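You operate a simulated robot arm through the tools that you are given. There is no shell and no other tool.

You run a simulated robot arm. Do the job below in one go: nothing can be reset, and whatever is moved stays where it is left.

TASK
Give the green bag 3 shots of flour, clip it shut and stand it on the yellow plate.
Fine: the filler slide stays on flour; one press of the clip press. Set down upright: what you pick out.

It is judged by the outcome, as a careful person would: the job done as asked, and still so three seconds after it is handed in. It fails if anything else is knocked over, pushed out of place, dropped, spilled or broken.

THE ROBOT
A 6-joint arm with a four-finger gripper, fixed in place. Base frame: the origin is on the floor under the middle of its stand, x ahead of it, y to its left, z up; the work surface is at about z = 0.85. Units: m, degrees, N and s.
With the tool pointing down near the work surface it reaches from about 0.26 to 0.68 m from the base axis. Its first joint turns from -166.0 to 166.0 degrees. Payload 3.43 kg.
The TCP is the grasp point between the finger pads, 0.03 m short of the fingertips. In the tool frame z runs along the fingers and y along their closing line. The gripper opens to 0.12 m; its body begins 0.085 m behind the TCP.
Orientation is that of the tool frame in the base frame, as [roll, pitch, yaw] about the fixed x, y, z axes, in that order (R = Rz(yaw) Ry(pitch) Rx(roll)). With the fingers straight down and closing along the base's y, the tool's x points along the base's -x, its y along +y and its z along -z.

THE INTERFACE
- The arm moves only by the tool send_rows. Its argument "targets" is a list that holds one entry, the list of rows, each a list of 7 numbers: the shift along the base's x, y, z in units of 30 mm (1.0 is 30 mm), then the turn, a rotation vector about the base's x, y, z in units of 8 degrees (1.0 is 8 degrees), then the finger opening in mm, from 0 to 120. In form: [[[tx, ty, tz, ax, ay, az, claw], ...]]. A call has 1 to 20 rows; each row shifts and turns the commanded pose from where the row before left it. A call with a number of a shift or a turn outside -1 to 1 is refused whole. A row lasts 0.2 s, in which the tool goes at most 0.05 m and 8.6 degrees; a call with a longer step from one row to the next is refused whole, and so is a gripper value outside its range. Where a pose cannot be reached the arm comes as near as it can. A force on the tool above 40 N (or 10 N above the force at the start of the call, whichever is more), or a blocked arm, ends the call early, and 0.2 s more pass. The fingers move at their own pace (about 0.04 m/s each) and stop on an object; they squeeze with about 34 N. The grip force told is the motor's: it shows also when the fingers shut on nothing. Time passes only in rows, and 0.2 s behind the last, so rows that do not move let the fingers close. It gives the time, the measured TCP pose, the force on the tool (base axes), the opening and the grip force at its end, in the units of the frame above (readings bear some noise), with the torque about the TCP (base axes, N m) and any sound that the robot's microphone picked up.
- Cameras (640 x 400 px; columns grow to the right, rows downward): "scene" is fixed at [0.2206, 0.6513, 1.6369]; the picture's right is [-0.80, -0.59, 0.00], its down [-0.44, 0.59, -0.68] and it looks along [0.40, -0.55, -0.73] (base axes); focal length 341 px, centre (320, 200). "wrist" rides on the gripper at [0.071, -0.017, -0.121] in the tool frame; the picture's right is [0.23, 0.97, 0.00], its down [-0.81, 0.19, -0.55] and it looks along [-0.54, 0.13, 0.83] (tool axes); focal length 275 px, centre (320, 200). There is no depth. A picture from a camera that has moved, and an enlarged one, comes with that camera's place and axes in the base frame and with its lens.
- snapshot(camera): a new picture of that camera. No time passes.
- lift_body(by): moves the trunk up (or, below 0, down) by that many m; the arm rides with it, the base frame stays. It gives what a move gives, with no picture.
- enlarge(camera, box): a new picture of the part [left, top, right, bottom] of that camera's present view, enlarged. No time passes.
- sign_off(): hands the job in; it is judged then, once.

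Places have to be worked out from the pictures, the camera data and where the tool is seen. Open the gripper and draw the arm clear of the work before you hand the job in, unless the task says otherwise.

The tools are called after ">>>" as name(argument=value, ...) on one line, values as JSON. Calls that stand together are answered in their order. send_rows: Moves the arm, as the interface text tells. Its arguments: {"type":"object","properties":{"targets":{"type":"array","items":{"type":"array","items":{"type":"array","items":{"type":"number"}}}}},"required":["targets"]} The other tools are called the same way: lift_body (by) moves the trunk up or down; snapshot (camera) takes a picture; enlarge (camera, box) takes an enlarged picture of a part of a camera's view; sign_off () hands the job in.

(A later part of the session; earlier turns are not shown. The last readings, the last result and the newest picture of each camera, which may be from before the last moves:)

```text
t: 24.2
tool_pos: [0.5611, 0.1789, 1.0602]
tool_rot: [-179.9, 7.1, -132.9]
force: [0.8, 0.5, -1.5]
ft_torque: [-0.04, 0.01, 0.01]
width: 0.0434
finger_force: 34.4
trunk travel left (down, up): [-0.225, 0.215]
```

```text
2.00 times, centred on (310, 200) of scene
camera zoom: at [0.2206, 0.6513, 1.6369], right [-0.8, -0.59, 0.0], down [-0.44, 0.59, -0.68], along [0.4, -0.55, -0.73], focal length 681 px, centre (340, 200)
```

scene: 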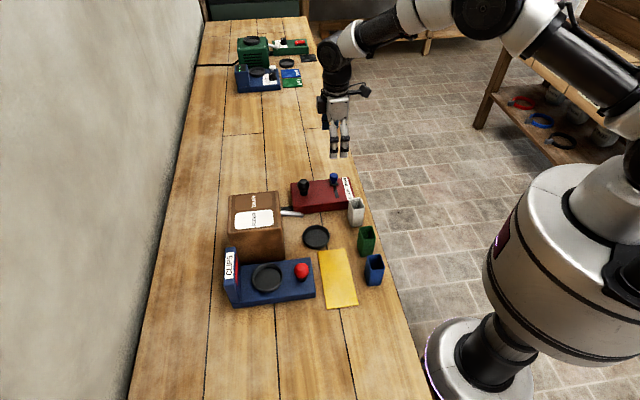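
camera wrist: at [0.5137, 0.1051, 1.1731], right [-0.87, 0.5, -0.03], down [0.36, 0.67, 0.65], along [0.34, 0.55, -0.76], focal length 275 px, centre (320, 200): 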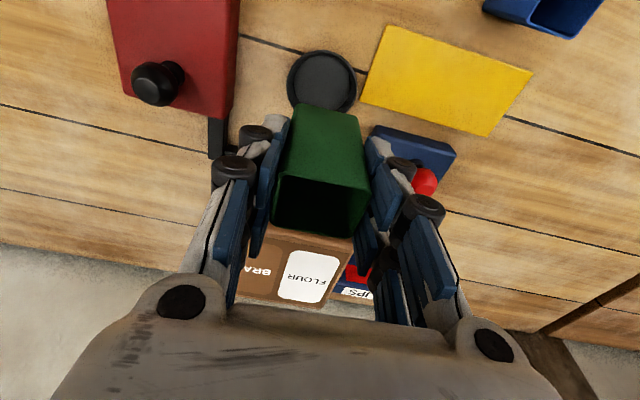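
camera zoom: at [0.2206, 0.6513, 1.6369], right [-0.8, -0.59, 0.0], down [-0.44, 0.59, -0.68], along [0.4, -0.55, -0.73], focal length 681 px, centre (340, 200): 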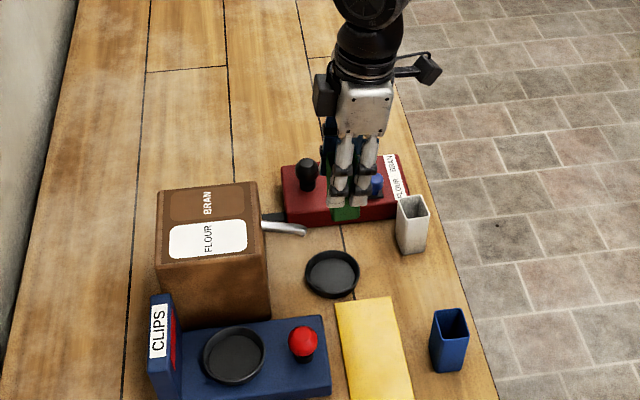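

From here the dish centre again reads (0.569, 0.189), so I'm ~13 mm short of it on the robot side as intended. I lower to where the bag's bottom is just above the dish rim.

>>> send_rows(targets=[[[0, 0, -0.5, 0, 0, 0, 26], [0, 0, -0.5, 0, 0, 0, 26], [0, 0, -0.5, 0, 0, 0, 26], [0, 0, -0.5, 0, 0, 0, 26], [0, 0, -0.5, 0, 0, 0, 26], [0, 0, -0.5, 0, 0, 0, 26], [0, 0, -0.5, 0, 0, 0, 26], [0, 0, -0.3, 0, 0, 0, 26], [0, 0, 0, 0, 0, 0, 26]]])

>>> snapshot(camera="wrist")

>>> enlarge(camera="scene", box=[260, 150, 390, 270])

```text
t: 26.2
tool_pos: [0.5631, 0.1796, 0.9454]
tool_rot: [179.9, 7.2, -133.0]
force: [0.1, 0.1, -0.8]
ft_torque: [-0.01, 0.02, -0.05]
width: 0.0433
finger_force: 34.3
trunk travel left (down, up): [-0.225, 0.215]
```

```text
taken
camera wrist: at [0.5147, 0.1057, 1.0577], right [-0.87, 0.5, -0.03], down [0.36, 0.67, 0.65], along [0.34, 0.55, -0.76], focal length 275 px, centre (320, 200)
```

wrist: 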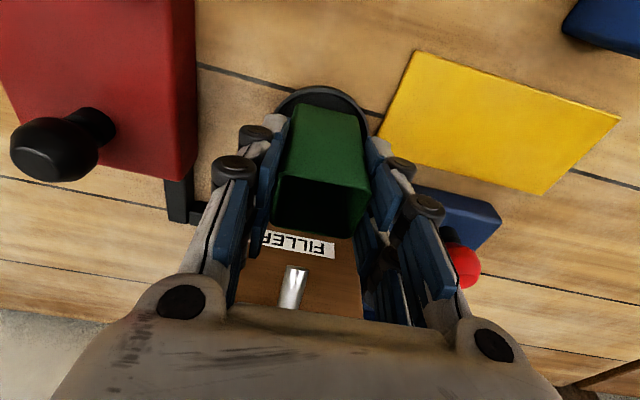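

```text
3.33 times, centred on (325, 210) of scene
camera zoom: at [0.2206, 0.6513, 1.6369], right [-0.8, -0.59, 0.0], down [-0.44, 0.59, -0.68], along [0.4, -0.55, -0.73], focal length 1136 px, centre (303, 167)
```

zoom: 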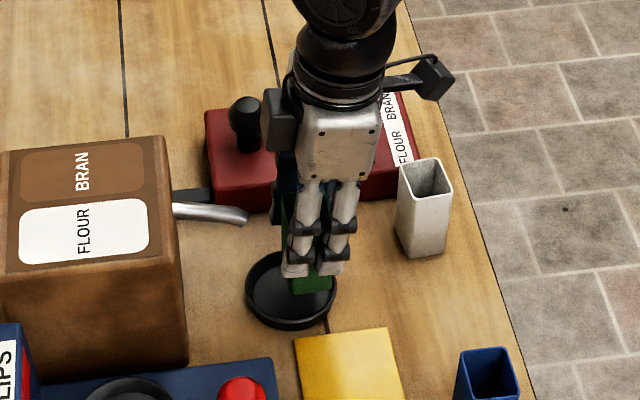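

The bag's bottom is just over the dish and the spout tip clears the hand. I shift ~13 mm inward to centre the bag over the dish and look again.

>>> send_rows(targets=[[[0.15, 0.16, 0, 0, 0, 0, 26], [0.15, 0.16, 0, 0, 0, 0, 26], [0, 0, 0, 0, 0, 0, 26]]])

>>> snapshot(camera="wrist")

>>> enlarge(camera="scene", box=[280, 200, 360, 260])

```text
t: 27.0
tool_pos: [0.571, 0.1892, 0.9463]
tool_rot: [180.0, 7.2, -133.0]
force: [-0.3, 0.5, -1.5]
ft_torque: [0.02, 0.0, -0.03]
width: 0.0435
finger_force: 34.6
trunk travel left (down, up): [-0.225, 0.215]
```

```text
taken
camera wrist: at [0.5239, 0.1159, 1.059], right [-0.87, 0.5, -0.03], down [0.36, 0.67, 0.65], along [0.34, 0.55, -0.76], focal length 275 px, centre (320, 200)
```

wrist: 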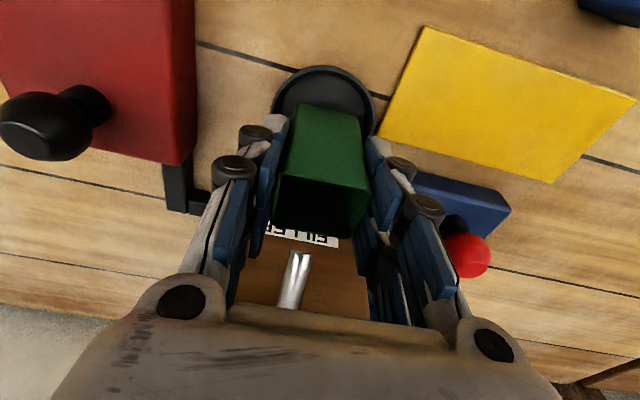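

```text
6.67 times, centred on (320, 230) of scene
camera zoom: at [0.2206, 0.6513, 1.6369], right [-0.8, -0.59, 0.0], down [-0.44, 0.59, -0.68], along [0.4, -0.55, -0.73], focal length 2271 px, centre (320, 0)
```

zoom: 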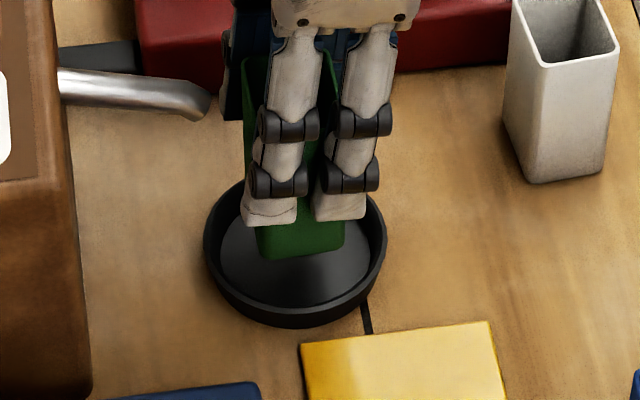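

The bag is centred over the dish within ~3 mm. I lower it slowly into the dish, watching for contact force.

>>> send_rows(targets=[[[0, 0, -0.12, 0, 0, 0, 26], [0, 0, -0.12, 0, 0, 0, 26], [0, 0, -0.12, 0, 0, 0, 26], [0, 0, -0.12, 0, 0, 0, 26], [0, 0, -0.1, 0, 0, 0, 26]]])

>>> enlarge(camera="scene", box=[280, 200, 360, 260])

```text
t: 28.2
tool_pos: [0.5709, 0.1901, 0.9293]
tool_rot: [-180.0, 7.2, -133.0]
force: [0.9, 0.1, -1.6]
ft_torque: [0.0, 0.04, 0.02]
width: 0.0435
finger_force: 33.9
trunk travel left (down, up): [-0.225, 0.215]
```

```text
6.67 times, centred on (320, 230) of scene
camera zoom: at [0.2206, 0.6513, 1.6369], right [-0.8, -0.59, 0.0], down [-0.44, 0.59, -0.68], along [0.4, -0.55, -0.73], focal length 2271 px, centre (320, 0)
```

zoom: 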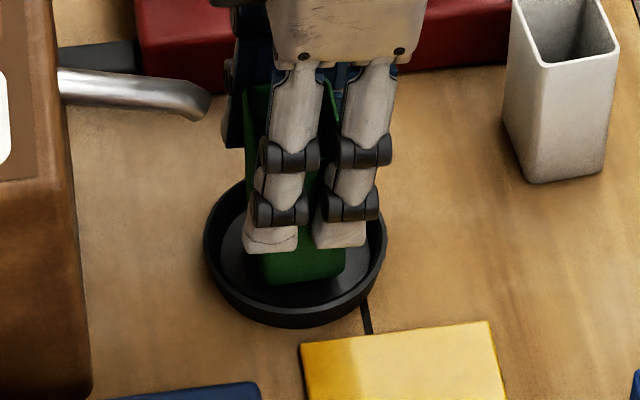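

No contact yet; I continue down in 2 mm steps until the bag's weight comes off.

>>> send_rows(targets=[[[0, 0, -0.06, 0, 0, 0, 26], [0, 0, -0.06, 0, 0, 0, 26], [0, 0, -0.05, 0, 0, 0, 26]]])

```text
t: 29.0
tool_pos: [0.5719, 0.1893, 0.9236]
tool_rot: [179.9, 7.2, -133.0]
force: [-0.7, 0.2, -0.5]
ft_torque: [0.02, -0.02, -0.02]
width: 0.0435
finger_force: 33.5
trunk travel left (down, up): [-0.225, 0.215]
```

>>> send_rows(targets=[[[0, 0, -0.04, 0, 0, 0, 26], [0, 0, -0.04, 0, 0, 0, 26]]])

>>> enlarge(camera="scene", box=[280, 200, 360, 260])

```text
t: 29.6
tool_pos: [0.5706, 0.19, 0.9226]
tool_rot: [180.0, 7.1, -133.1]
force: [-0.5, 0.1, -1.9]
ft_torque: [-0.01, 0.03, -0.03]
width: 0.0434
finger_force: 34.4
trunk travel left (down, up): [-0.225, 0.215]
```

```text
6.67 times, centred on (320, 230) of scene
camera zoom: at [0.2206, 0.6513, 1.6369], right [-0.8, -0.59, 0.0], down [-0.44, 0.59, -0.68], along [0.4, -0.55, -0.73], focal length 2271 px, centre (320, 0)
```

zoom: 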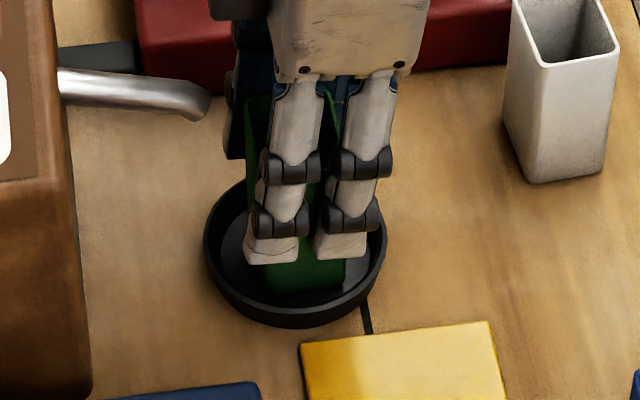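

The readings still show the bag's weight in the hand (about -1.7 N) with no contact. I go on down in 1.2 mm steps until force appears.

>>> send_rows(targets=[[[0, 0, -0.04, 0, 0, 0, 26], [0, 0, -0.04, 0, 0, 0, 26]]])

```text
t: 30.2
tool_pos: [0.5701, 0.19, 0.9209]
tool_rot: [-179.9, 7.2, -133.0]
force: [-1.7, -1.5, 7.3]
ft_torque: [-0.15, 0.13, -0.03]
width: 0.0433
finger_force: 33.7
trunk travel left (down, up): [-0.225, 0.215]
```

Contact is clear now (+7 N): the bag stands on the dish floor. I open the fingers to release it.

>>> send_rows(targets=[[[0, 0, 0, 0, 0, 0, 40], [0, 0, 0, 0, 0, 0, 46], [0, 0, 0, 0, 0, 0, 54], [0, 0, 0, 0, 0, 0, 64], [0, 0, 0, 0, 0, 0, 64]]])

>>> snapshot(camera="wrist")

>>> enlarge(camera="scene", box=[280, 200, 360, 260])

```text
t: 31.4
tool_pos: [0.5703, 0.1896, 0.9206]
tool_rot: [-180.0, 7.2, -132.9]
force: [0.0, -0.5, 0.3]
ft_torque: [0.02, -0.02, 0.0]
width: 0.0639
finger_force: 0.1
trunk travel left (down, up): [-0.225, 0.215]
```

```text
taken
camera wrist: at [0.5231, 0.1164, 1.0317], right [-0.87, 0.5, -0.03], down [0.36, 0.67, 0.65], along [0.34, 0.55, -0.76], focal length 275 px, centre (320, 200)
```

wrist: 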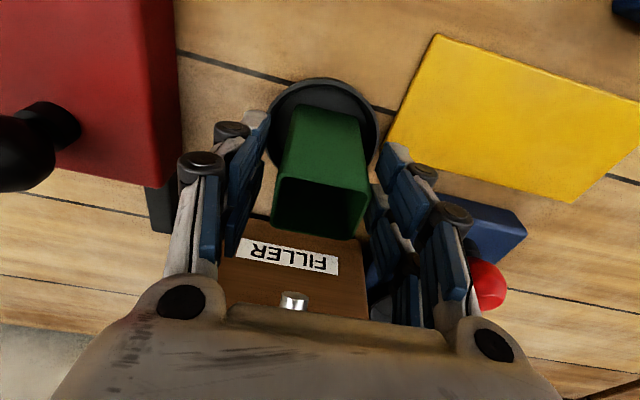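

```text
6.67 times, centred on (320, 230) of scene
camera zoom: at [0.2206, 0.6513, 1.6369], right [-0.8, -0.59, 0.0], down [-0.44, 0.59, -0.68], along [0.4, -0.55, -0.73], focal length 2271 px, centre (320, 0)
```

zoom: 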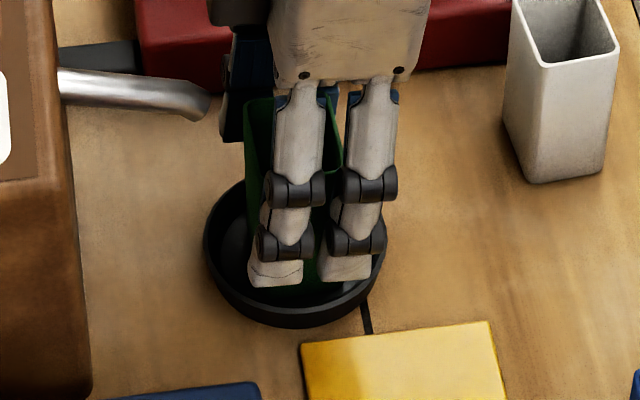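

The bag is free and standing in the dish. I withdraw upward while drifting slightly toward the robot, away from the spout.

>>> send_rows(targets=[[[-0.06, -0.065, 0.3, 0, 0, 0, 64], [-0.08, -0.08, 0.45, 0, 0, 0, 64], [-0.08, -0.08, 0.5, 0, 0, 0, 64], [-0.08, -0.08, 0.6, 0, 0, 0, 64], [-0.08, -0.08, 0.6, 0, 0, 0, 64], [-0.08, -0.08, 0.7, 0, 0, 0, 64], [0, 0, 0.7, 0, 0, 0, 64], [0, 0, 0.6, 0, 0, 0, 64]]])

>>> snapshot(camera="wrist")

>>> enlarge(camera="scene", box=[240, 150, 400, 270])

```text
t: 33.2
tool_pos: [0.5565, 0.1743, 1.0544]
tool_rot: [180.0, 7.1, -133.0]
force: [-0.3, -0.5, 0.4]
ft_torque: [0.01, -0.01, -0.02]
width: 0.064
finger_force: 0.0
trunk travel left (down, up): [-0.225, 0.215]
```

```text
taken
camera wrist: at [0.5093, 0.1006, 1.1672], right [-0.87, 0.5, -0.03], down [0.36, 0.67, 0.65], along [0.34, 0.55, -0.76], focal length 275 px, centre (320, 200)
```

wrist: 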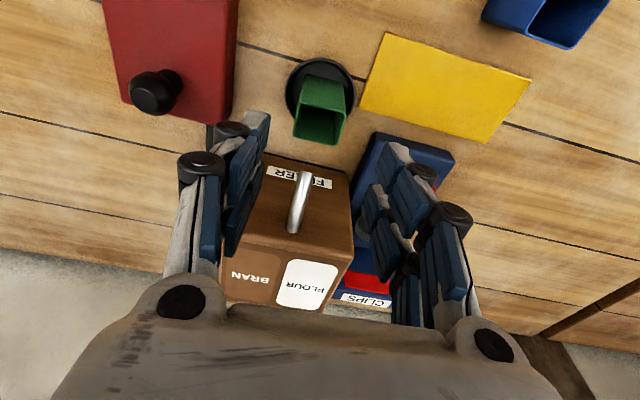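

```text
3.33 times, centred on (320, 210) of scene
camera zoom: at [0.2206, 0.6513, 1.6369], right [-0.8, -0.59, 0.0], down [-0.44, 0.59, -0.68], along [0.4, -0.55, -0.73], focal length 1136 px, centre (320, 167)
```

zoom: 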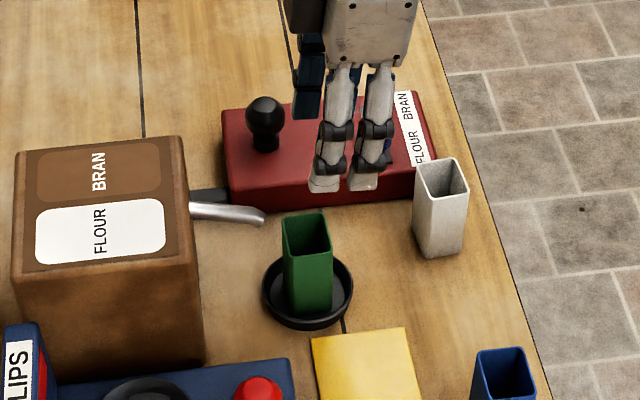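

The bag stands upright in the dish, slide on FLOUR. Now I close the fingers and move over the black dispensing knob at ≈(0.683, 0.098), top z≈0.943, staying above it to check alignment.

>>> send_rows(targets=[[[0.689, -0.439, 0, 0, 0, 0, 40], [0.689, -0.439, 0, 0, 0, 0, 20], [0.689, -0.439, 0, 0, 0, 0, 0], [0.689, -0.439, 0, 0, 0, 0, 0], [0.689, -0.439, 0, 0, 0, 0, 0], [0.689, -0.439, 0, 0, 0, 0, 0], [0, 0, -0.5, 0, 0, 0, 0], [0, 0, -0.5, 0, 0, 0, 0], [0, 0, -0.4, 0, 0, 0, 0], [0, 0, 0, 0, 0, 0, 0]]])

>>> snapshot(camera="wrist")

>>> enlarge(camera="scene", box=[260, 120, 380, 220])

```text
t: 35.4
tool_pos: [0.6806, 0.0944, 1.0106]
tool_rot: [-180.0, 7.2, -133.0]
force: [0.4, 0.0, 0.0]
ft_torque: [0.01, 0.0, 0.01]
width: 0.0
finger_force: 33.7
trunk travel left (down, up): [-0.225, 0.215]
```

```text
taken
camera wrist: at [0.6329, 0.0207, 1.1231], right [-0.87, 0.5, -0.03], down [0.36, 0.67, 0.65], along [0.34, 0.55, -0.76], focal length 275 px, centre (320, 200)
```

wrist: 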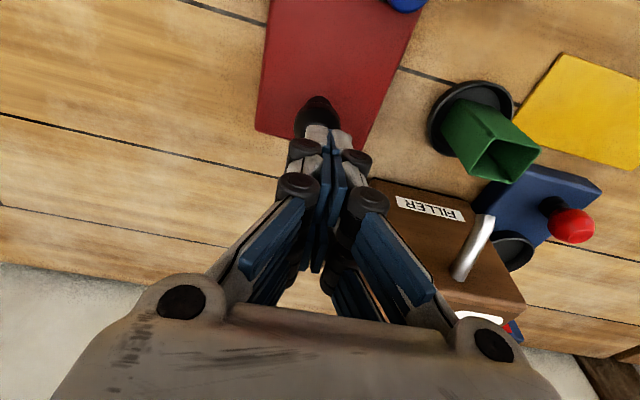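

```text
4.00 times, centred on (320, 170) of scene
camera zoom: at [0.2206, 0.6513, 1.6369], right [-0.8, -0.59, 0.0], down [-0.44, 0.59, -0.68], along [0.4, -0.55, -0.73], focal length 1363 px, centre (320, 320)
```

zoom: 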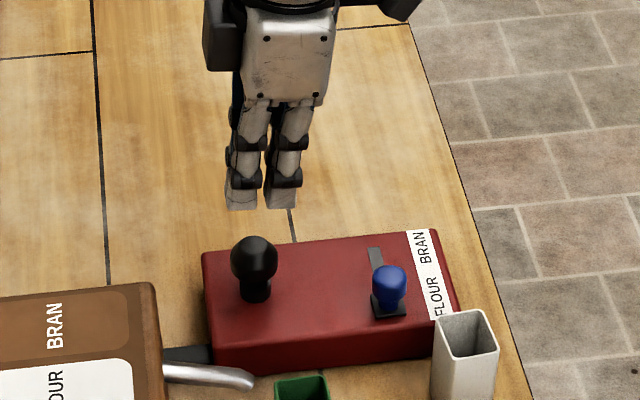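

The closed fingertips are almost over the black knob; I shift 3 mm inward and come down to just above its top.

>>> send_rows(targets=[[[0.07, 0.075, -0.3, 0, 0, 0, 0], [0, 0, -0.4, 0, 0, 0, 0], [0, 0, -0.35, 0, 0, 0, 0]]])

>>> enlarge(camera="scene", box=[260, 120, 380, 220])

>>> enlarge(camera="wrist", box=[240, 60, 400, 180])

```text
t: 36.2
tool_pos: [0.6831, 0.0985, 0.9798]
tool_rot: [179.9, 7.2, -133.1]
force: [-1.1, -0.4, 0.0]
ft_torque: [-0.02, 0.0, -0.04]
width: 0.0
finger_force: 33.6
trunk travel left (down, up): [-0.225, 0.215]
```

```text
4.00 times, centred on (320, 170) of scene
camera zoom: at [0.2206, 0.6513, 1.6369], right [-0.8, -0.59, 0.0], down [-0.44, 0.59, -0.68], along [0.4, -0.55, -0.73], focal length 1363 px, centre (320, 320)
```

zoom: 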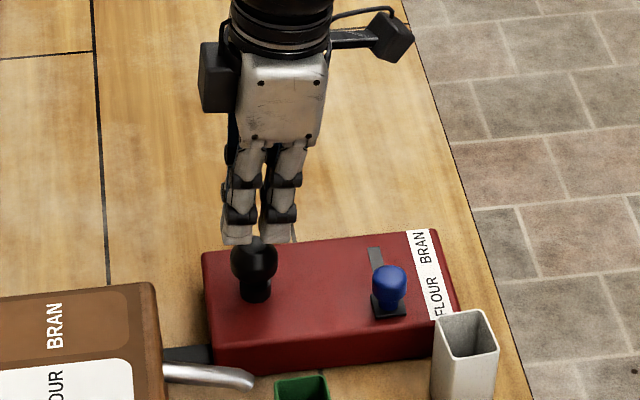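

```text
3.33 times, centred on (320, 120) of wrist
camera zoom: at [0.6353, 0.0249, 1.0914], right [-0.87, 0.5, -0.03], down [0.36, 0.67, 0.65], along [0.34, 0.55, -0.76], focal length 918 px, centre (320, 467)
```

zoom: 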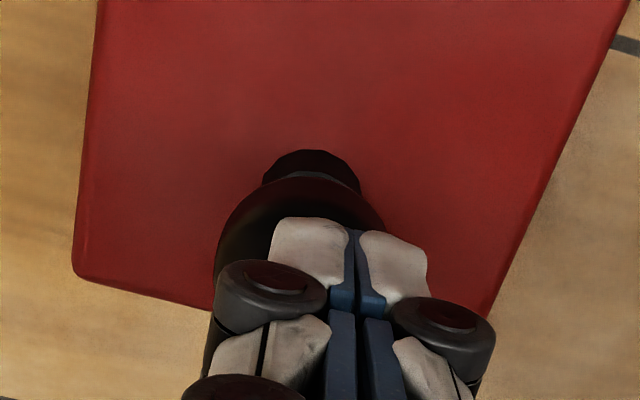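

From the wrist close-up, the knob's axis is at ≈(0.686, 0.097), ~4 mm off the fingertip centre. I shift by that and then press down slowly in small steps, listening for a sound.

>>> send_rows(targets=[[[0.04, -0.14, 0.05, 0, 0, 0, 0], [0, 0, -0.1, 0, 0, 0, 0], [0, 0, -0.08, 0, 0, 0, 0]]])

>>> enlarge(camera="wrist", box=[240, 60, 400, 180])

```text
t: 37.0
tool_pos: [0.685, 0.0958, 0.9748]
tool_rot: [-179.9, 7.1, -133.1]
force: [-0.5, 0.5, 0.5]
ft_torque: [0.03, 0.0, 0.0]
width: 0.0
finger_force: 33.1
trunk travel left (down, up): [-0.225, 0.215]
```

```text
3.33 times, centred on (320, 120) of wrist
camera zoom: at [0.6371, 0.0213, 1.0867], right [-0.87, 0.5, -0.03], down [0.36, 0.67, 0.65], along [0.34, 0.55, -0.76], focal length 918 px, centre (320, 467)
```

zoom: 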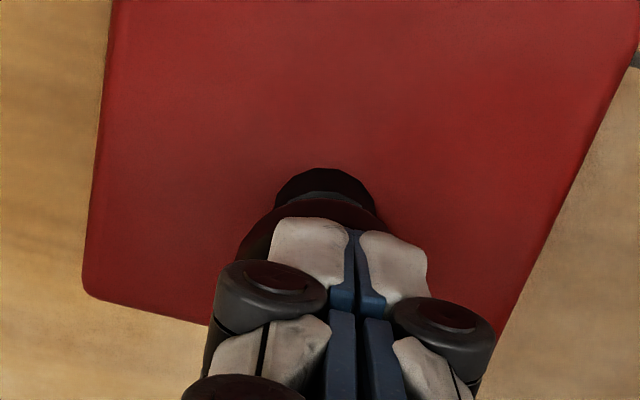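

Aligned now. I press down slowly, 2 mm at a time.

>>> send_rows(targets=[[[0, 0, -0.07, 0, 0, 0, 0], [0, 0, -0.07, 0, 0, 0, 0], [0, 0, -0.07, 0, 0, 0, 0]]])

```text
t: 37.8
tool_pos: [0.6848, 0.0939, 0.9694]
tool_rot: [-179.9, 7.2, -132.9]
force: [0.6, 0.2, 1.6]
ft_torque: [0.0, -0.01, 0.01]
width: 0.0
finger_force: 33.2
trunk travel left (down, up): [-0.225, 0.215]
```

A slight upward force (~1.6 N) suggests first contact at tip z≈0.940. I keep pressing in small steps.

>>> send_rows(targets=[[[0, 0, -0.07, 0, 0, 0, 0], [0, 0, -0.07, 0, 0, 0, 0], [0, 0, -0.07, 0, 0, 0, 0]]])

```text
t: 38.6
tool_pos: [0.6862, 0.094, 0.9619]
tool_rot: [-180.0, 7.2, -133.0]
force: [-0.2, 0.4, 1.7]
ft_torque: [-0.02, -0.01, 0.0]
width: 0.0061
finger_force: 34.0
trunk travel left (down, up): [-0.225, 0.215]
```

The knob's round top is wedging the fingertips apart (width 6 mm) rather than going down, and no sound yet. I back up 15 mm and shift 10 mm along +e so that one finger pair sits squarely on the knob.

>>> send_rows(targets=[[[0, 0, 0.25, 0, 0, 0, 0], [0, 0, 0.4, 0, 0, 0, 0], [-0.24, 0.23, 0, 0, 0, 0, 0], [0, 0, 0, 0, 0, 0, 0]]])

>>> enlarge(camera="wrist", box=[240, 60, 400, 180])

>>> enlarge(camera="scene", box=[260, 120, 380, 220])

```text
t: 39.6
tool_pos: [0.6778, 0.102, 0.9806]
tool_rot: [-180.0, 7.2, -133.0]
force: [0.3, -0.5, -0.1]
ft_torque: [-0.01, 0.03, 0.0]
width: 0.0002
finger_force: 33.1
trunk travel left (down, up): [-0.225, 0.215]
```

```text
3.33 times, centred on (320, 120) of wrist
camera zoom: at [0.6298, 0.0281, 1.0935], right [-0.87, 0.5, -0.03], down [0.36, 0.67, 0.65], along [0.34, 0.55, -0.76], focal length 918 px, centre (320, 467)
```

zoom: 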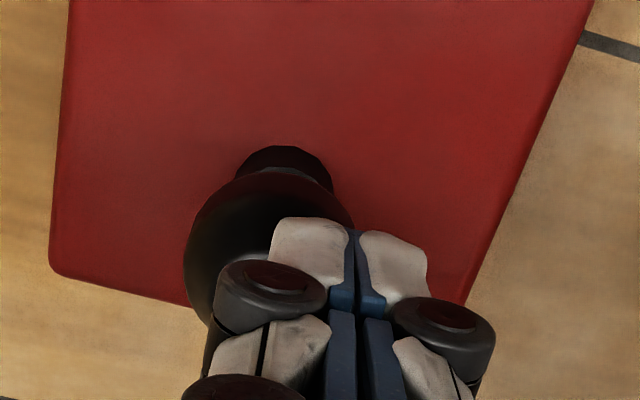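

```text
4.00 times, centred on (320, 170) of scene
camera zoom: at [0.2206, 0.6513, 1.6369], right [-0.8, -0.59, 0.0], down [-0.44, 0.59, -0.68], along [0.4, -0.55, -0.73], focal length 1363 px, centre (320, 320)
```

zoom: 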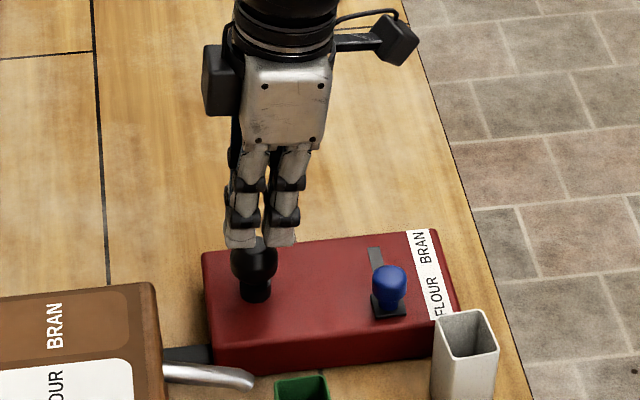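

Now the knob lies under the left (−e) finger pair. I press down again, slowly, watching force and width.

>>> send_rows(targets=[[[0, 0, -0.25, 0, 0, 0, 0], [0, 0, -0.1, 0, 0, 0, 0], [0, 0, -0.1, 0, 0, 0, 0], [0, 0, -0.1, 0, 0, 0, 0]]])

```text
t: 40.6
tool_pos: [0.6776, 0.1017, 0.9654]
tool_rot: [-179.9, 7.2, -133.0]
force: [-0.1, 0.0, 0.5]
ft_torque: [-0.06, 0.04, -0.02]
width: 0.0001
finger_force: 33.3
trunk travel left (down, up): [-0.225, 0.215]
```

No real resistance yet and width stays 0. I keep going down in 2–3 mm steps.

>>> send_rows(targets=[[[0, 0, -0.08, 0, 0, 0, 0], [0, 0, -0.08, 0, 0, 0, 0]]])

>>> enlarge(camera="scene", box=[260, 120, 380, 220])

```text
t: 41.2
tool_pos: [0.676, 0.1012, 0.9612]
tool_rot: [-179.9, 7.2, -133.0]
force: [0.9, -1.0, 2.8]
ft_torque: [-0.01, -0.07, -0.01]
width: 0.0
finger_force: 33.5
trunk travel left (down, up): [-0.225, 0.215]
```

```text
4.00 times, centred on (320, 170) of scene
camera zoom: at [0.2206, 0.6513, 1.6369], right [-0.8, -0.59, 0.0], down [-0.44, 0.59, -0.68], along [0.4, -0.55, -0.73], focal length 1363 px, centre (320, 320)
```

zoom: 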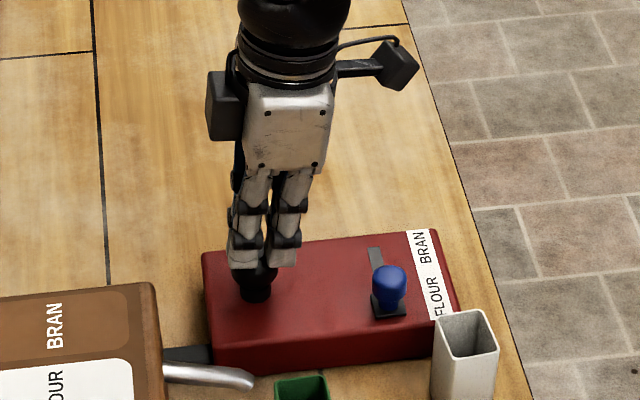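

Force is 2.8 N and building. I press further.

>>> send_rows(targets=[[[0, 0, -0.08, 0, 0, 0, 0], [0, 0, -0.08, 0, 0, 0, 0]]])

>>> enlarge(camera="wrist", box=[240, 60, 400, 180])

```text
t: 41.8
tool_pos: [0.6756, 0.1001, 0.9562]
tool_rot: [-179.9, 7.1, -133.0]
force: [-1.1, 1.0, 5.3]
ft_torque: [-0.01, -0.05, 0.02]
width: 0.0
finger_force: 33.5
trunk travel left (down, up): [-0.225, 0.215]
heard: click
```

```text
3.33 times, centred on (320, 120) of wrist
camera zoom: at [0.628, 0.0271, 1.0688], right [-0.87, 0.5, -0.03], down [0.36, 0.67, 0.65], along [0.34, 0.55, -0.76], focal length 918 px, centre (320, 467)
```

zoom: 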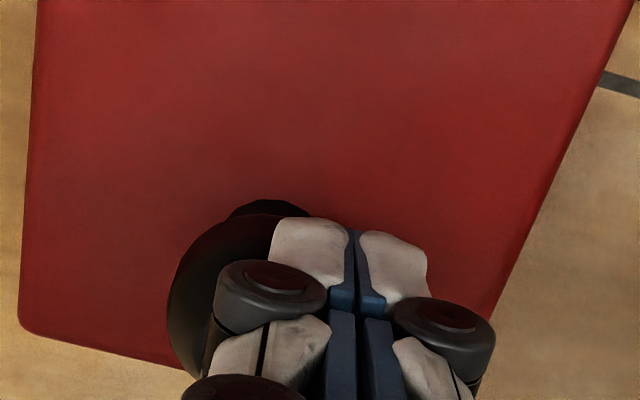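

A click was heard at ~5 N: one shot. I rise clear of the knob to let it return, then look at the bag.

>>> send_rows(targets=[[[0, 0, 0.3, 0, 0, 0, 0], [0, 0, 0.4, 0, 0, 0, 0], [0, 0, 0, 0, 0, 0, 0]]])

>>> enlarge(camera="scene", box=[280, 180, 360, 260])

>>> snapshot(camera="wrist")

```text
t: 42.6
tool_pos: [0.6773, 0.1026, 0.9759]
tool_rot: [180.0, 7.1, -133.0]
force: [0.4, 0.2, -0.1]
ft_torque: [0.0, 0.02, -0.01]
width: 0.0003
finger_force: 33.7
trunk travel left (down, up): [-0.225, 0.215]
```

```text
5.00 times, centred on (320, 220) of scene
camera zoom: at [0.2206, 0.6513, 1.6369], right [-0.8, -0.59, 0.0], down [-0.44, 0.59, -0.68], along [0.4, -0.55, -0.73], focal length 1704 px, centre (320, 100)
```

zoom: 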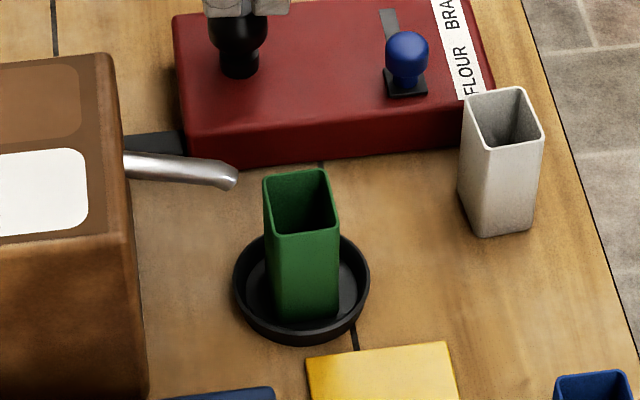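

```text
taken
camera wrist: at [0.6291, 0.0278, 1.0885], right [-0.87, 0.5, -0.03], down [0.36, 0.67, 0.65], along [0.34, 0.55, -0.76], focal length 275 px, centre (320, 200)
```

wrist: 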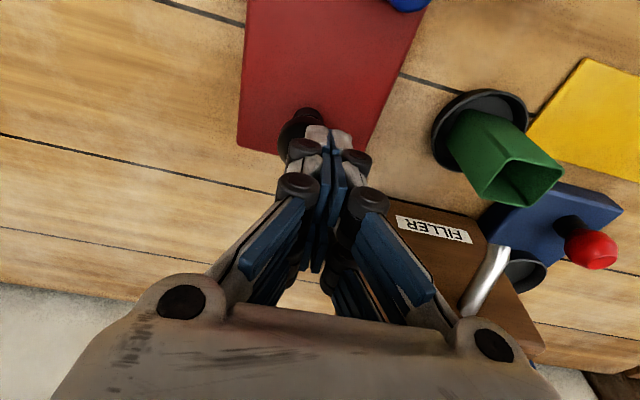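

The knob is back up. Let me look into the bag for flour before the next press.

>>> enlarge(camera="wrist", box=[420, 80, 580, 220])

>>> enlarge(camera="scene", box=[305, 205, 335, 230])

```text
2.86 times, centred on (500, 150) of wrist
camera zoom: at [0.6291, 0.0278, 1.0885], right [-0.87, 0.5, -0.03], down [0.36, 0.67, 0.65], along [0.34, 0.55, -0.76], focal length 786 px, centre (-194, 343)
```

zoom: 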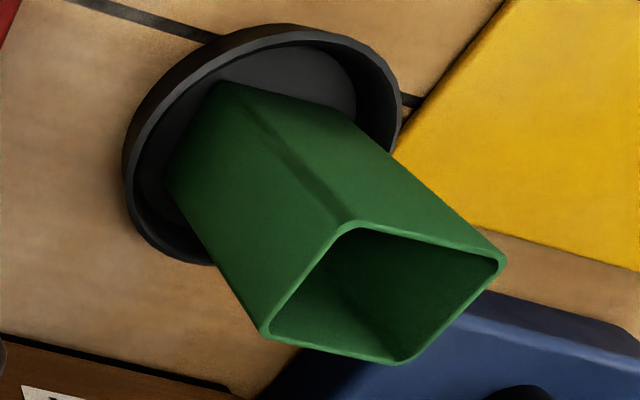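

```text
16.00 times, centred on (320, 218) of scene
camera zoom: at [0.2206, 0.6513, 1.6369], right [-0.8, -0.59, 0.0], down [-0.44, 0.59, -0.68], along [0.4, -0.55, -0.73], focal length 5451 px, centre (320, -80)
```

zoom: 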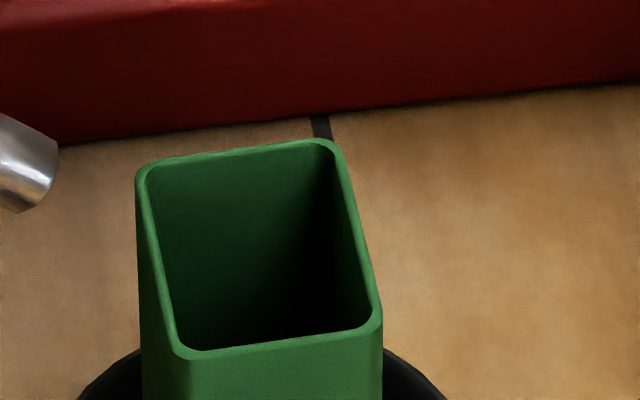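

The views can't see the bag's floor. To make sure the click really delivered a shot, I rise, open the fingers and lean the tool so the wrist camera looks down into the bag.

>>> send_rows(targets=[[[0, 0, 0.9, 0, 0, 0, 0], [0, 0, 0.9, 0, 0, 0, 0], [0, 0, 0.9, 0, 0, 0, 20], [-0.7, 0.596, 0, -0.402, 0.375, 0, 50], [-0.7, 0.596, 0, -0.402, 0.375, 0, 80], [-0.7, 0.596, 0, -0.402, 0.375, 0, 110], [-0.7, 0.596, 0, -0.402, 0.375, 0, 120], [-0.7, 0.596, 0, -0.402, 0.375, 0, 120], [0, 0, 0, 0, 0, 0, 120]]])

>>> snapshot(camera="wrist")

```text
t: 44.6
tool_pos: [0.572, 0.1896, 1.059]
tool_rot: [-179.9, -14.9, -132.9]
force: [0.0, 0.5, -0.1]
ft_torque: [0.0, -0.01, -0.02]
width: 0.1047
finger_force: 0.0
trunk travel left (down, up): [-0.225, 0.215]
```

```text
taken
camera wrist: at [0.5565, 0.151, 1.1947], right [-0.86, 0.5, 0.06], down [0.49, 0.81, 0.33], along [0.12, 0.31, -0.94], focal length 275 px, centre (320, 200)
```

wrist: 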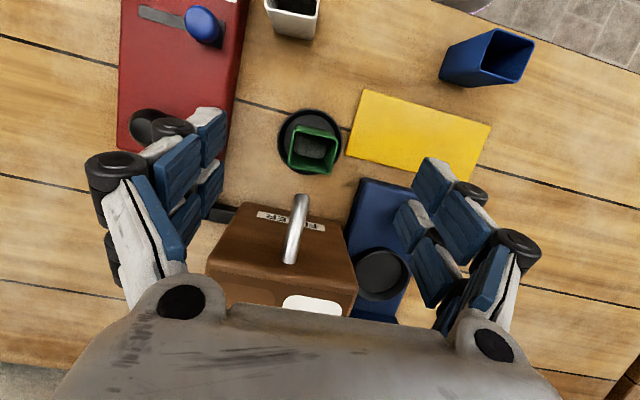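

The bag's interior is visible from here; I enlarge it to see whether flour lies inside.

>>> enlarge(camera="wrist", box=[270, 100, 350, 180])

```text
5.00 times, centred on (310, 140) of wrist
camera zoom: at [0.5565, 0.151, 1.1947], right [-0.86, 0.5, 0.06], down [0.49, 0.81, 0.33], along [0.12, 0.31, -0.94], focal length 1376 px, centre (370, 500)
```

zoom: 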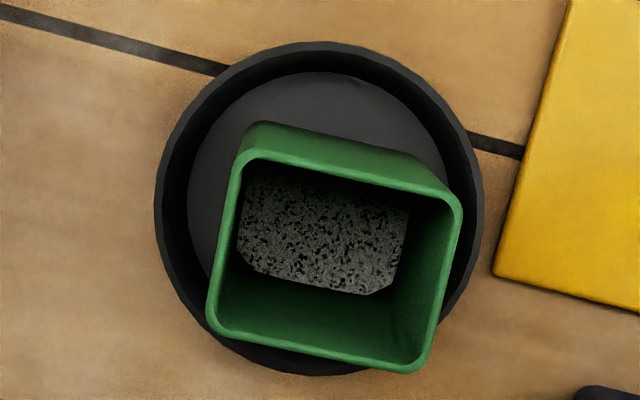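

The bag now holds a whitish layer of flour – one shot confirmed, nothing spilled. I go back over the black knob with closed fingers for the second press, retracing the path.

>>> send_rows(targets=[[[0.7, -0.596, 0, 0.402, -0.375, 0, 80], [0.7, -0.596, 0, 0.402, -0.375, 0, 50], [0.7, -0.596, 0, 0.402, -0.375, 0, 20], [0.7, -0.596, 0, 0.402, -0.375, 0, 0], [0.7, -0.596, 0, 0.402, -0.375, 0, 0], [0, 0, 0, 0, 0, 0, 0], [0, 0, 0, 0, 0, 0, 0], [0, 0, -0.8, 0, 0, 0, 0], [0, 0, -0.8, 0, 0, 0, 0], [0, 0, -0.8, 0, 0, 0, 0], [0, 0, 0, 0, 0, 0, 0]]])

>>> enlarge(camera="wrist", box=[240, 60, 400, 180])

```text
t: 47.0
tool_pos: [0.6765, 0.1012, 0.9881]
tool_rot: [-179.9, 7.2, -133.0]
force: [-0.1, -0.3, 0.0]
ft_torque: [-0.02, 0.0, -0.02]
width: 0.0
finger_force: 33.6
trunk travel left (down, up): [-0.225, 0.215]
```

```text
3.33 times, centred on (320, 120) of wrist
camera zoom: at [0.6291, 0.0282, 1.0993], right [-0.87, 0.5, -0.03], down [0.36, 0.67, 0.65], along [0.34, 0.55, -0.76], focal length 918 px, centre (320, 467)
```

zoom: 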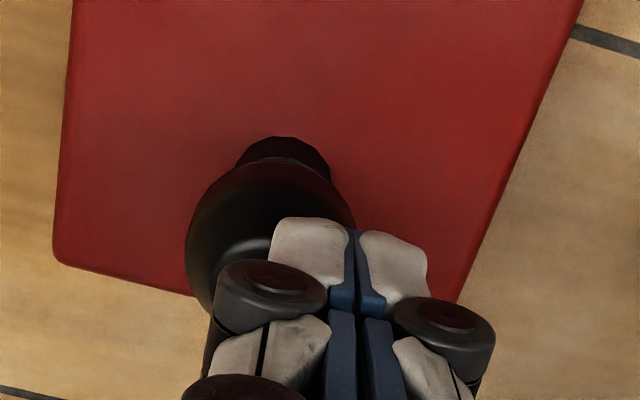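

Same alignment as before. Second press: I lower to the depth where the click came.

>>> send_rows(targets=[[[0, 0, -0.35, 0, 0, 0, 0], [0, 0, -0.35, 0, 0, 0, 0], [0, 0, -0.1, 0, 0, 0, 0], [0, 0, -0.1, 0, 0, 0, 0], [0, 0, -0.09, 0, 0, 0, 0], [0, 0, -0.09, 0, 0, 0, 0]]])

```text
t: 48.4
tool_pos: [0.676, 0.102, 0.9522]
tool_rot: [-179.8, 7.2, -132.9]
force: [-2.1, 1.8, 6.3]
ft_torque: [0.0, 0.01, -0.02]
width: 0.0004
finger_force: 33.8
trunk travel left (down, up): [-0.225, 0.215]
heard: click
```

Second click heard. I rise 20 mm so the knob returns fully.

>>> send_rows(targets=[[[0, 0, 0.3, 0, 0, 0, 0], [0, 0, 0.4, 0, 0, 0, 0], [0, 0, 0.2, 0, 0, 0, 0], [0, 0, 0, 0, 0, 0, 0]]])

>>> enlarge(camera="wrist", box=[240, 60, 400, 180])

```text
t: 49.4
tool_pos: [0.6783, 0.1007, 0.9807]
tool_rot: [179.9, 7.0, -133.0]
force: [0.8, 0.2, -0.3]
ft_torque: [0.03, 0.01, 0.03]
width: 0.0
finger_force: 33.4
trunk travel left (down, up): [-0.225, 0.215]
```

```text
3.33 times, centred on (320, 120) of wrist
camera zoom: at [0.6302, 0.027, 1.0921], right [-0.87, 0.5, -0.03], down [0.36, 0.67, 0.65], along [0.34, 0.55, -0.76], focal length 918 px, centre (320, 467)
```

zoom: 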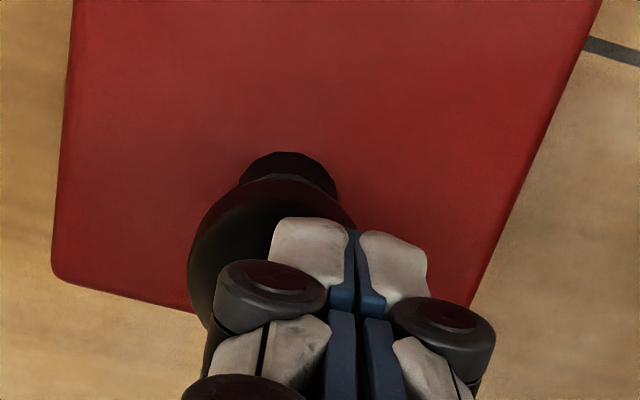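

The knob is up again and still aligned. Third press now.

>>> send_rows(targets=[[[0, 0, -0.3, 0, 0, 0, 0], [0, 0, -0.25, 0, 0, 0, 0], [0, 0, -0.1, 0, 0, 0, 0], [0, 0, -0.1, 0, 0, 0, 0], [0, 0, -0.09, 0, 0, 0, 0], [0, 0, -0.08, 0, 0, 0, 0]]])

```text
t: 50.8
tool_pos: [0.6783, 0.1012, 0.9547]
tool_rot: [-179.9, 7.2, -133.0]
force: [1.8, -0.8, 6.3]
ft_torque: [-0.05, -0.04, -0.01]
width: 0.0
finger_force: 33.0
trunk travel left (down, up): [-0.225, 0.215]
heard: click
```

Third click heard – three shots in all. I rise, and look into the bag again from above to check the fill.

>>> send_rows(targets=[[[0, 0, 0.6, 0, 0, 0, 0], [0, 0, 0.9, 0, 0, 0, 0], [0, 0, 0.9, 0, 0, 0, 0], [0, 0, 0.9, 0, 0, 0, 20], [-0.7, 0.596, 0, -0.402, 0.375, 0, 50], [-0.7, 0.596, 0, -0.402, 0.375, 0, 80], [-0.7, 0.596, 0, -0.402, 0.375, 0, 110], [-0.7, 0.596, 0, -0.402, 0.375, 0, 110], [-0.7, 0.596, 0, -0.402, 0.375, 0, 110], [0, 0, 0, 0, 0, 0, 110]]])

>>> snapshot(camera="wrist")

>>> enlarge(camera="wrist", box=[270, 90, 370, 190])

>>> enlarge(camera="scene", box=[220, 150, 400, 320])

```text
t: 53.0
tool_pos: [0.5719, 0.1904, 1.0553]
tool_rot: [180.0, -14.9, -133.0]
force: [0.4, 0.1, -0.1]
ft_torque: [-0.05, -0.01, 0.01]
width: 0.1074
finger_force: 0.1
trunk travel left (down, up): [-0.225, 0.215]
```

```text
taken
camera wrist: at [0.5573, 0.1515, 1.1918], right [-0.86, 0.5, 0.06], down [0.49, 0.81, 0.33], along [0.12, 0.31, -0.94], focal length 275 px, centre (320, 200)
```

wrist: 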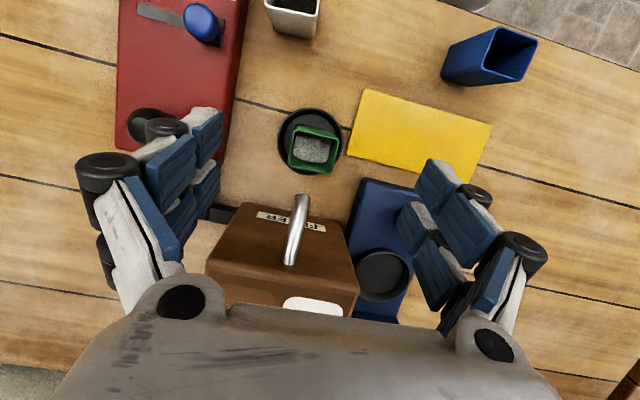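

```text
4.00 times, centred on (320, 140) of wrist
camera zoom: at [0.5573, 0.1515, 1.1918], right [-0.86, 0.5, 0.06], down [0.49, 0.81, 0.33], along [0.12, 0.31, -0.94], focal length 1101 px, centre (320, 440)
```

zoom: 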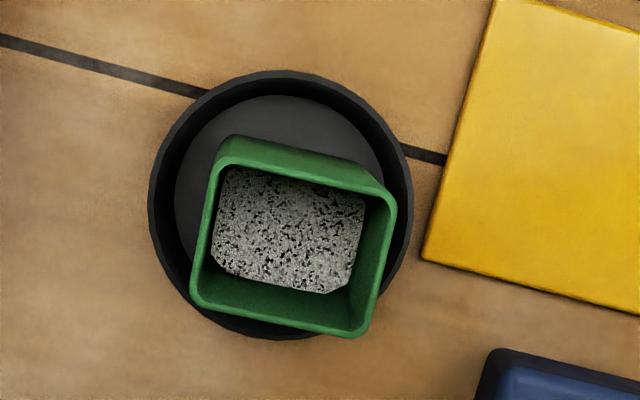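

```text
2.35 times, centred on (310, 235) of scene
camera zoom: at [0.2206, 0.6513, 1.6369], right [-0.8, -0.59, 0.0], down [-0.44, 0.59, -0.68], along [0.4, -0.55, -0.73], focal length 802 px, centre (344, 118)
```

zoom: 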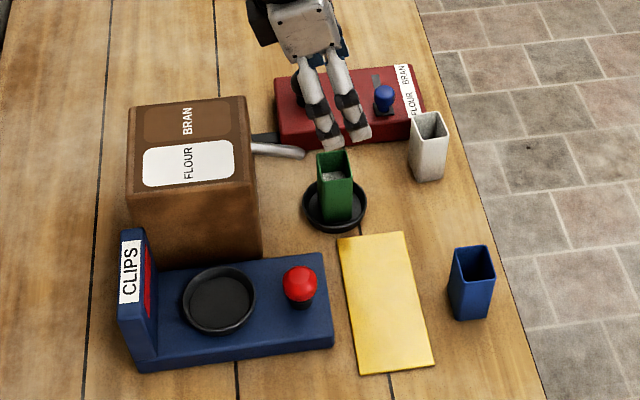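

The flour level has clearly risen, nothing is spilled, and the bag is centred in the dish at ≈(0.571, 0.192). I set the tool back to the 7° lean, 64 mm opening, slightly short of the bag, ready to regrip.

>>> send_rows(targets=[[[-0.15, -0.15, 0, 0.67, -0.625, 0, 90], [-0.15, -0.15, 0, 0.67, -0.625, 0, 64], [-0.15, -0.15, 0, 0.67, -0.625, 0, 64], [0, 0, 0, 0, 0, 0, 64], [0, 0, 0, 0, 0, 0, 64]]])

>>> snapshot(camera="wrist")

```text
t: 54.2
tool_pos: [0.5602, 0.1779, 1.0532]
tool_rot: [-179.9, 7.2, -133.0]
force: [-0.4, 0.2, 0.2]
ft_torque: [-0.02, 0.03, -0.05]
width: 0.0642
finger_force: 0.0
trunk travel left (down, up): [-0.225, 0.215]
```

```text
taken
camera wrist: at [0.5107, 0.1033, 1.1651], right [-0.87, 0.5, -0.03], down [0.36, 0.67, 0.65], along [0.34, 0.55, -0.76], focal length 275 px, centre (320, 200)
```

wrist: 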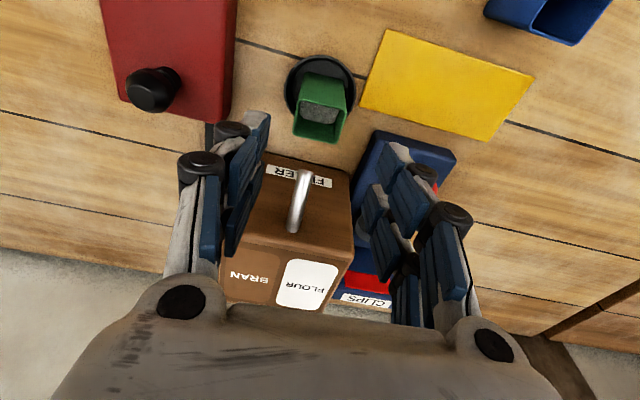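

By the command sums I'm exactly 12 mm/12 mm short of the release pose and 133 mm above it. I descend along the reverse of the withdrawal path and stop just above the rim to check.

>>> send_rows(targets=[[[0, 0, -0.6, 0, 0, 0, 64], [0, 0, -0.7, 0, 0, 0, 64], [0.07, 0.07, -0.6, 0, 0, 0, 64], [0.07, 0.07, -0.5, 0, 0, 0, 64], [0, 0, 0, 0, 0, 0, 64]]])

>>> snapshot(camera="wrist")

>>> enlarge(camera="scene", box=[270, 170, 370, 260])

```text
t: 55.4
tool_pos: [0.562, 0.1802, 0.9806]
tool_rot: [-179.9, 7.0, -132.9]
force: [0.6, 0.1, -0.2]
ft_torque: [0.03, 0.01, 0.03]
width: 0.0639
finger_force: 0.0
trunk travel left (down, up): [-0.225, 0.215]
```

```text
taken
camera wrist: at [0.5153, 0.1075, 1.0919], right [-0.87, 0.5, -0.03], down [0.36, 0.67, 0.65], along [0.34, 0.55, -0.76], focal length 275 px, centre (320, 200)
```

wrist: 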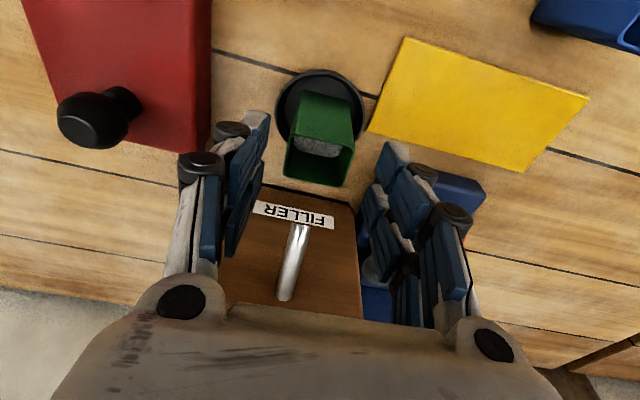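

```text
4.44 times, centred on (320, 215) of scene
camera zoom: at [0.2206, 0.6513, 1.6369], right [-0.8, -0.59, 0.0], down [-0.44, 0.59, -0.68], along [0.4, -0.55, -0.73], focal length 1514 px, centre (320, 133)
```

zoom: 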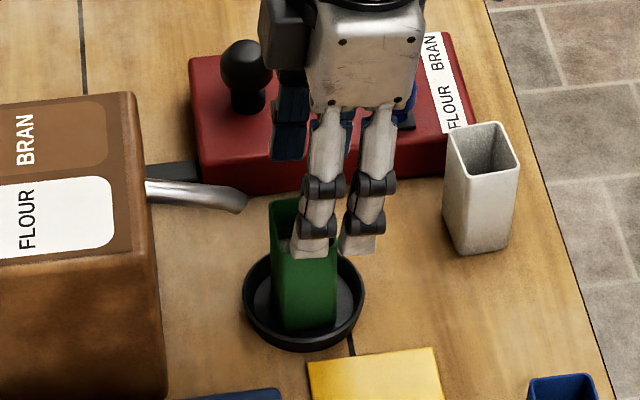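

The bag is centred between the open fingers. I continue down to the grip height.

>>> send_rows(targets=[[[0.07, 0.07, -0.5, 0, 0, 0, 64], [0.07, 0.07, -0.5, 0, 0, 0, 64], [0.07, 0.07, -0.5, 0, 0, 0, 64], [0.056, 0.054, -0.44, 0, 0, 0, 64], [0, 0, 0, 0, 0, 0, 64]]])

>>> snapshot(camera="wrist")

```text
t: 56.6
tool_pos: [0.5715, 0.1895, 0.9211]
tool_rot: [-179.9, 7.0, -133.0]
force: [-0.6, -0.1, 0.4]
ft_torque: [-0.01, 0.03, 0.01]
width: 0.0639
finger_force: 0.0
trunk travel left (down, up): [-0.225, 0.215]
```

```text
taken
camera wrist: at [0.5226, 0.1169, 1.0327], right [-0.87, 0.5, -0.03], down [0.36, 0.67, 0.65], along [0.34, 0.55, -0.76], focal length 275 px, centre (320, 200)
```

wrist: 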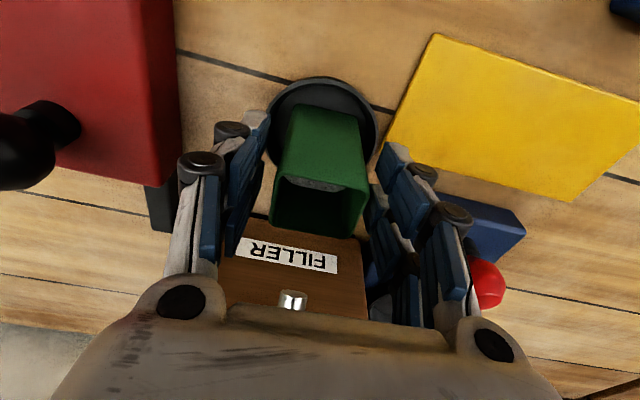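

Pose matches the release pose. I close on the bag.

>>> send_rows(targets=[[[0, 0, 0, 0, 0, 0, 50], [0, 0, 0, 0, 0, 0, 40], [0, 0, 0, 0, 0, 0, 30], [0, 0, 0, 0, 0, 0, 26], [0, 0, 0, 0, 0, 0, 26]]])

```text
t: 57.8
tool_pos: [0.5704, 0.1914, 0.9205]
tool_rot: [-179.9, 7.1, -133.0]
force: [-0.5, 0.3, 0.1]
ft_torque: [-0.01, -0.05, 0.01]
width: 0.043
finger_force: 33.6
trunk travel left (down, up): [-0.225, 0.215]
```

Held at 43 mm. I lift slowly out of the dish, then drift toward the robot away from the spout while rising.

>>> send_rows(targets=[[[0, 0, 0.2, 0, 0, 0, 26], [0, 0, 0.3, 0, 0, 0, 26], [-0.1, -0.1, 0.3, 0, 0, 0, 26], [-0.15, -0.15, 0.4, 0, 0, 0, 26], [-0.15, -0.15, 0.5, 0, 0, 0, 26], [-0.1, -0.1, 0.6, 0, 0, 0, 26], [0, 0, 0.7, 0, 0, 0, 26], [0, 0, 0.8, 0, 0, 0, 26], [0, 0, 0.8, 0, 0, 0, 26], [0, 0, 0, 0, 0, 0, 26]]])

>>> snapshot(camera="wrist")

>>> enlarge(camera="scene", box=[220, 130, 400, 320])

```text
t: 60.0
tool_pos: [0.5564, 0.177, 1.059]
tool_rot: [-179.9, 7.1, -132.9]
force: [0.2, 0.4, -1.3]
ft_torque: [-0.02, -0.02, -0.01]
width: 0.0435
finger_force: 34.7
trunk travel left (down, up): [-0.225, 0.215]
```

```text
taken
camera wrist: at [0.5087, 0.1041, 1.1712], right [-0.87, 0.5, -0.03], down [0.36, 0.67, 0.65], along [0.34, 0.55, -0.76], focal length 275 px, centre (320, 200)
```

wrist: 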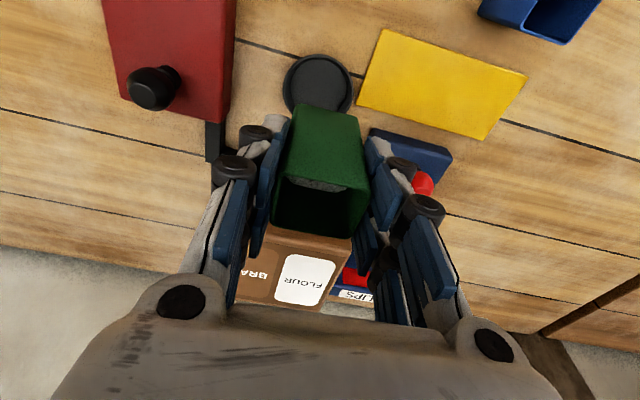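

```text
2.11 times, centred on (310, 225) of scene
camera zoom: at [0.2206, 0.6513, 1.6369], right [-0.8, -0.59, 0.0], down [-0.44, 0.59, -0.68], along [0.4, -0.55, -0.73], focal length 717 px, centre (341, 147)
```

zoom: 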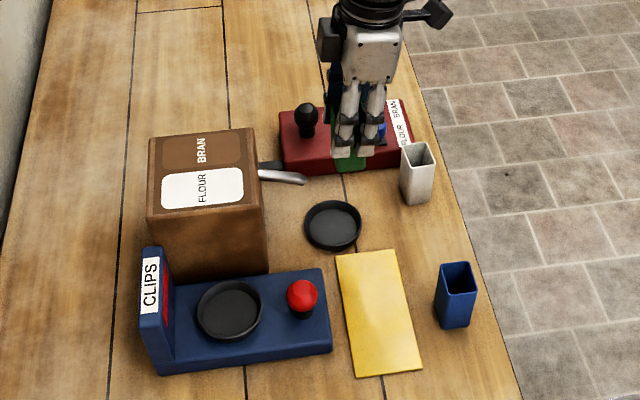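

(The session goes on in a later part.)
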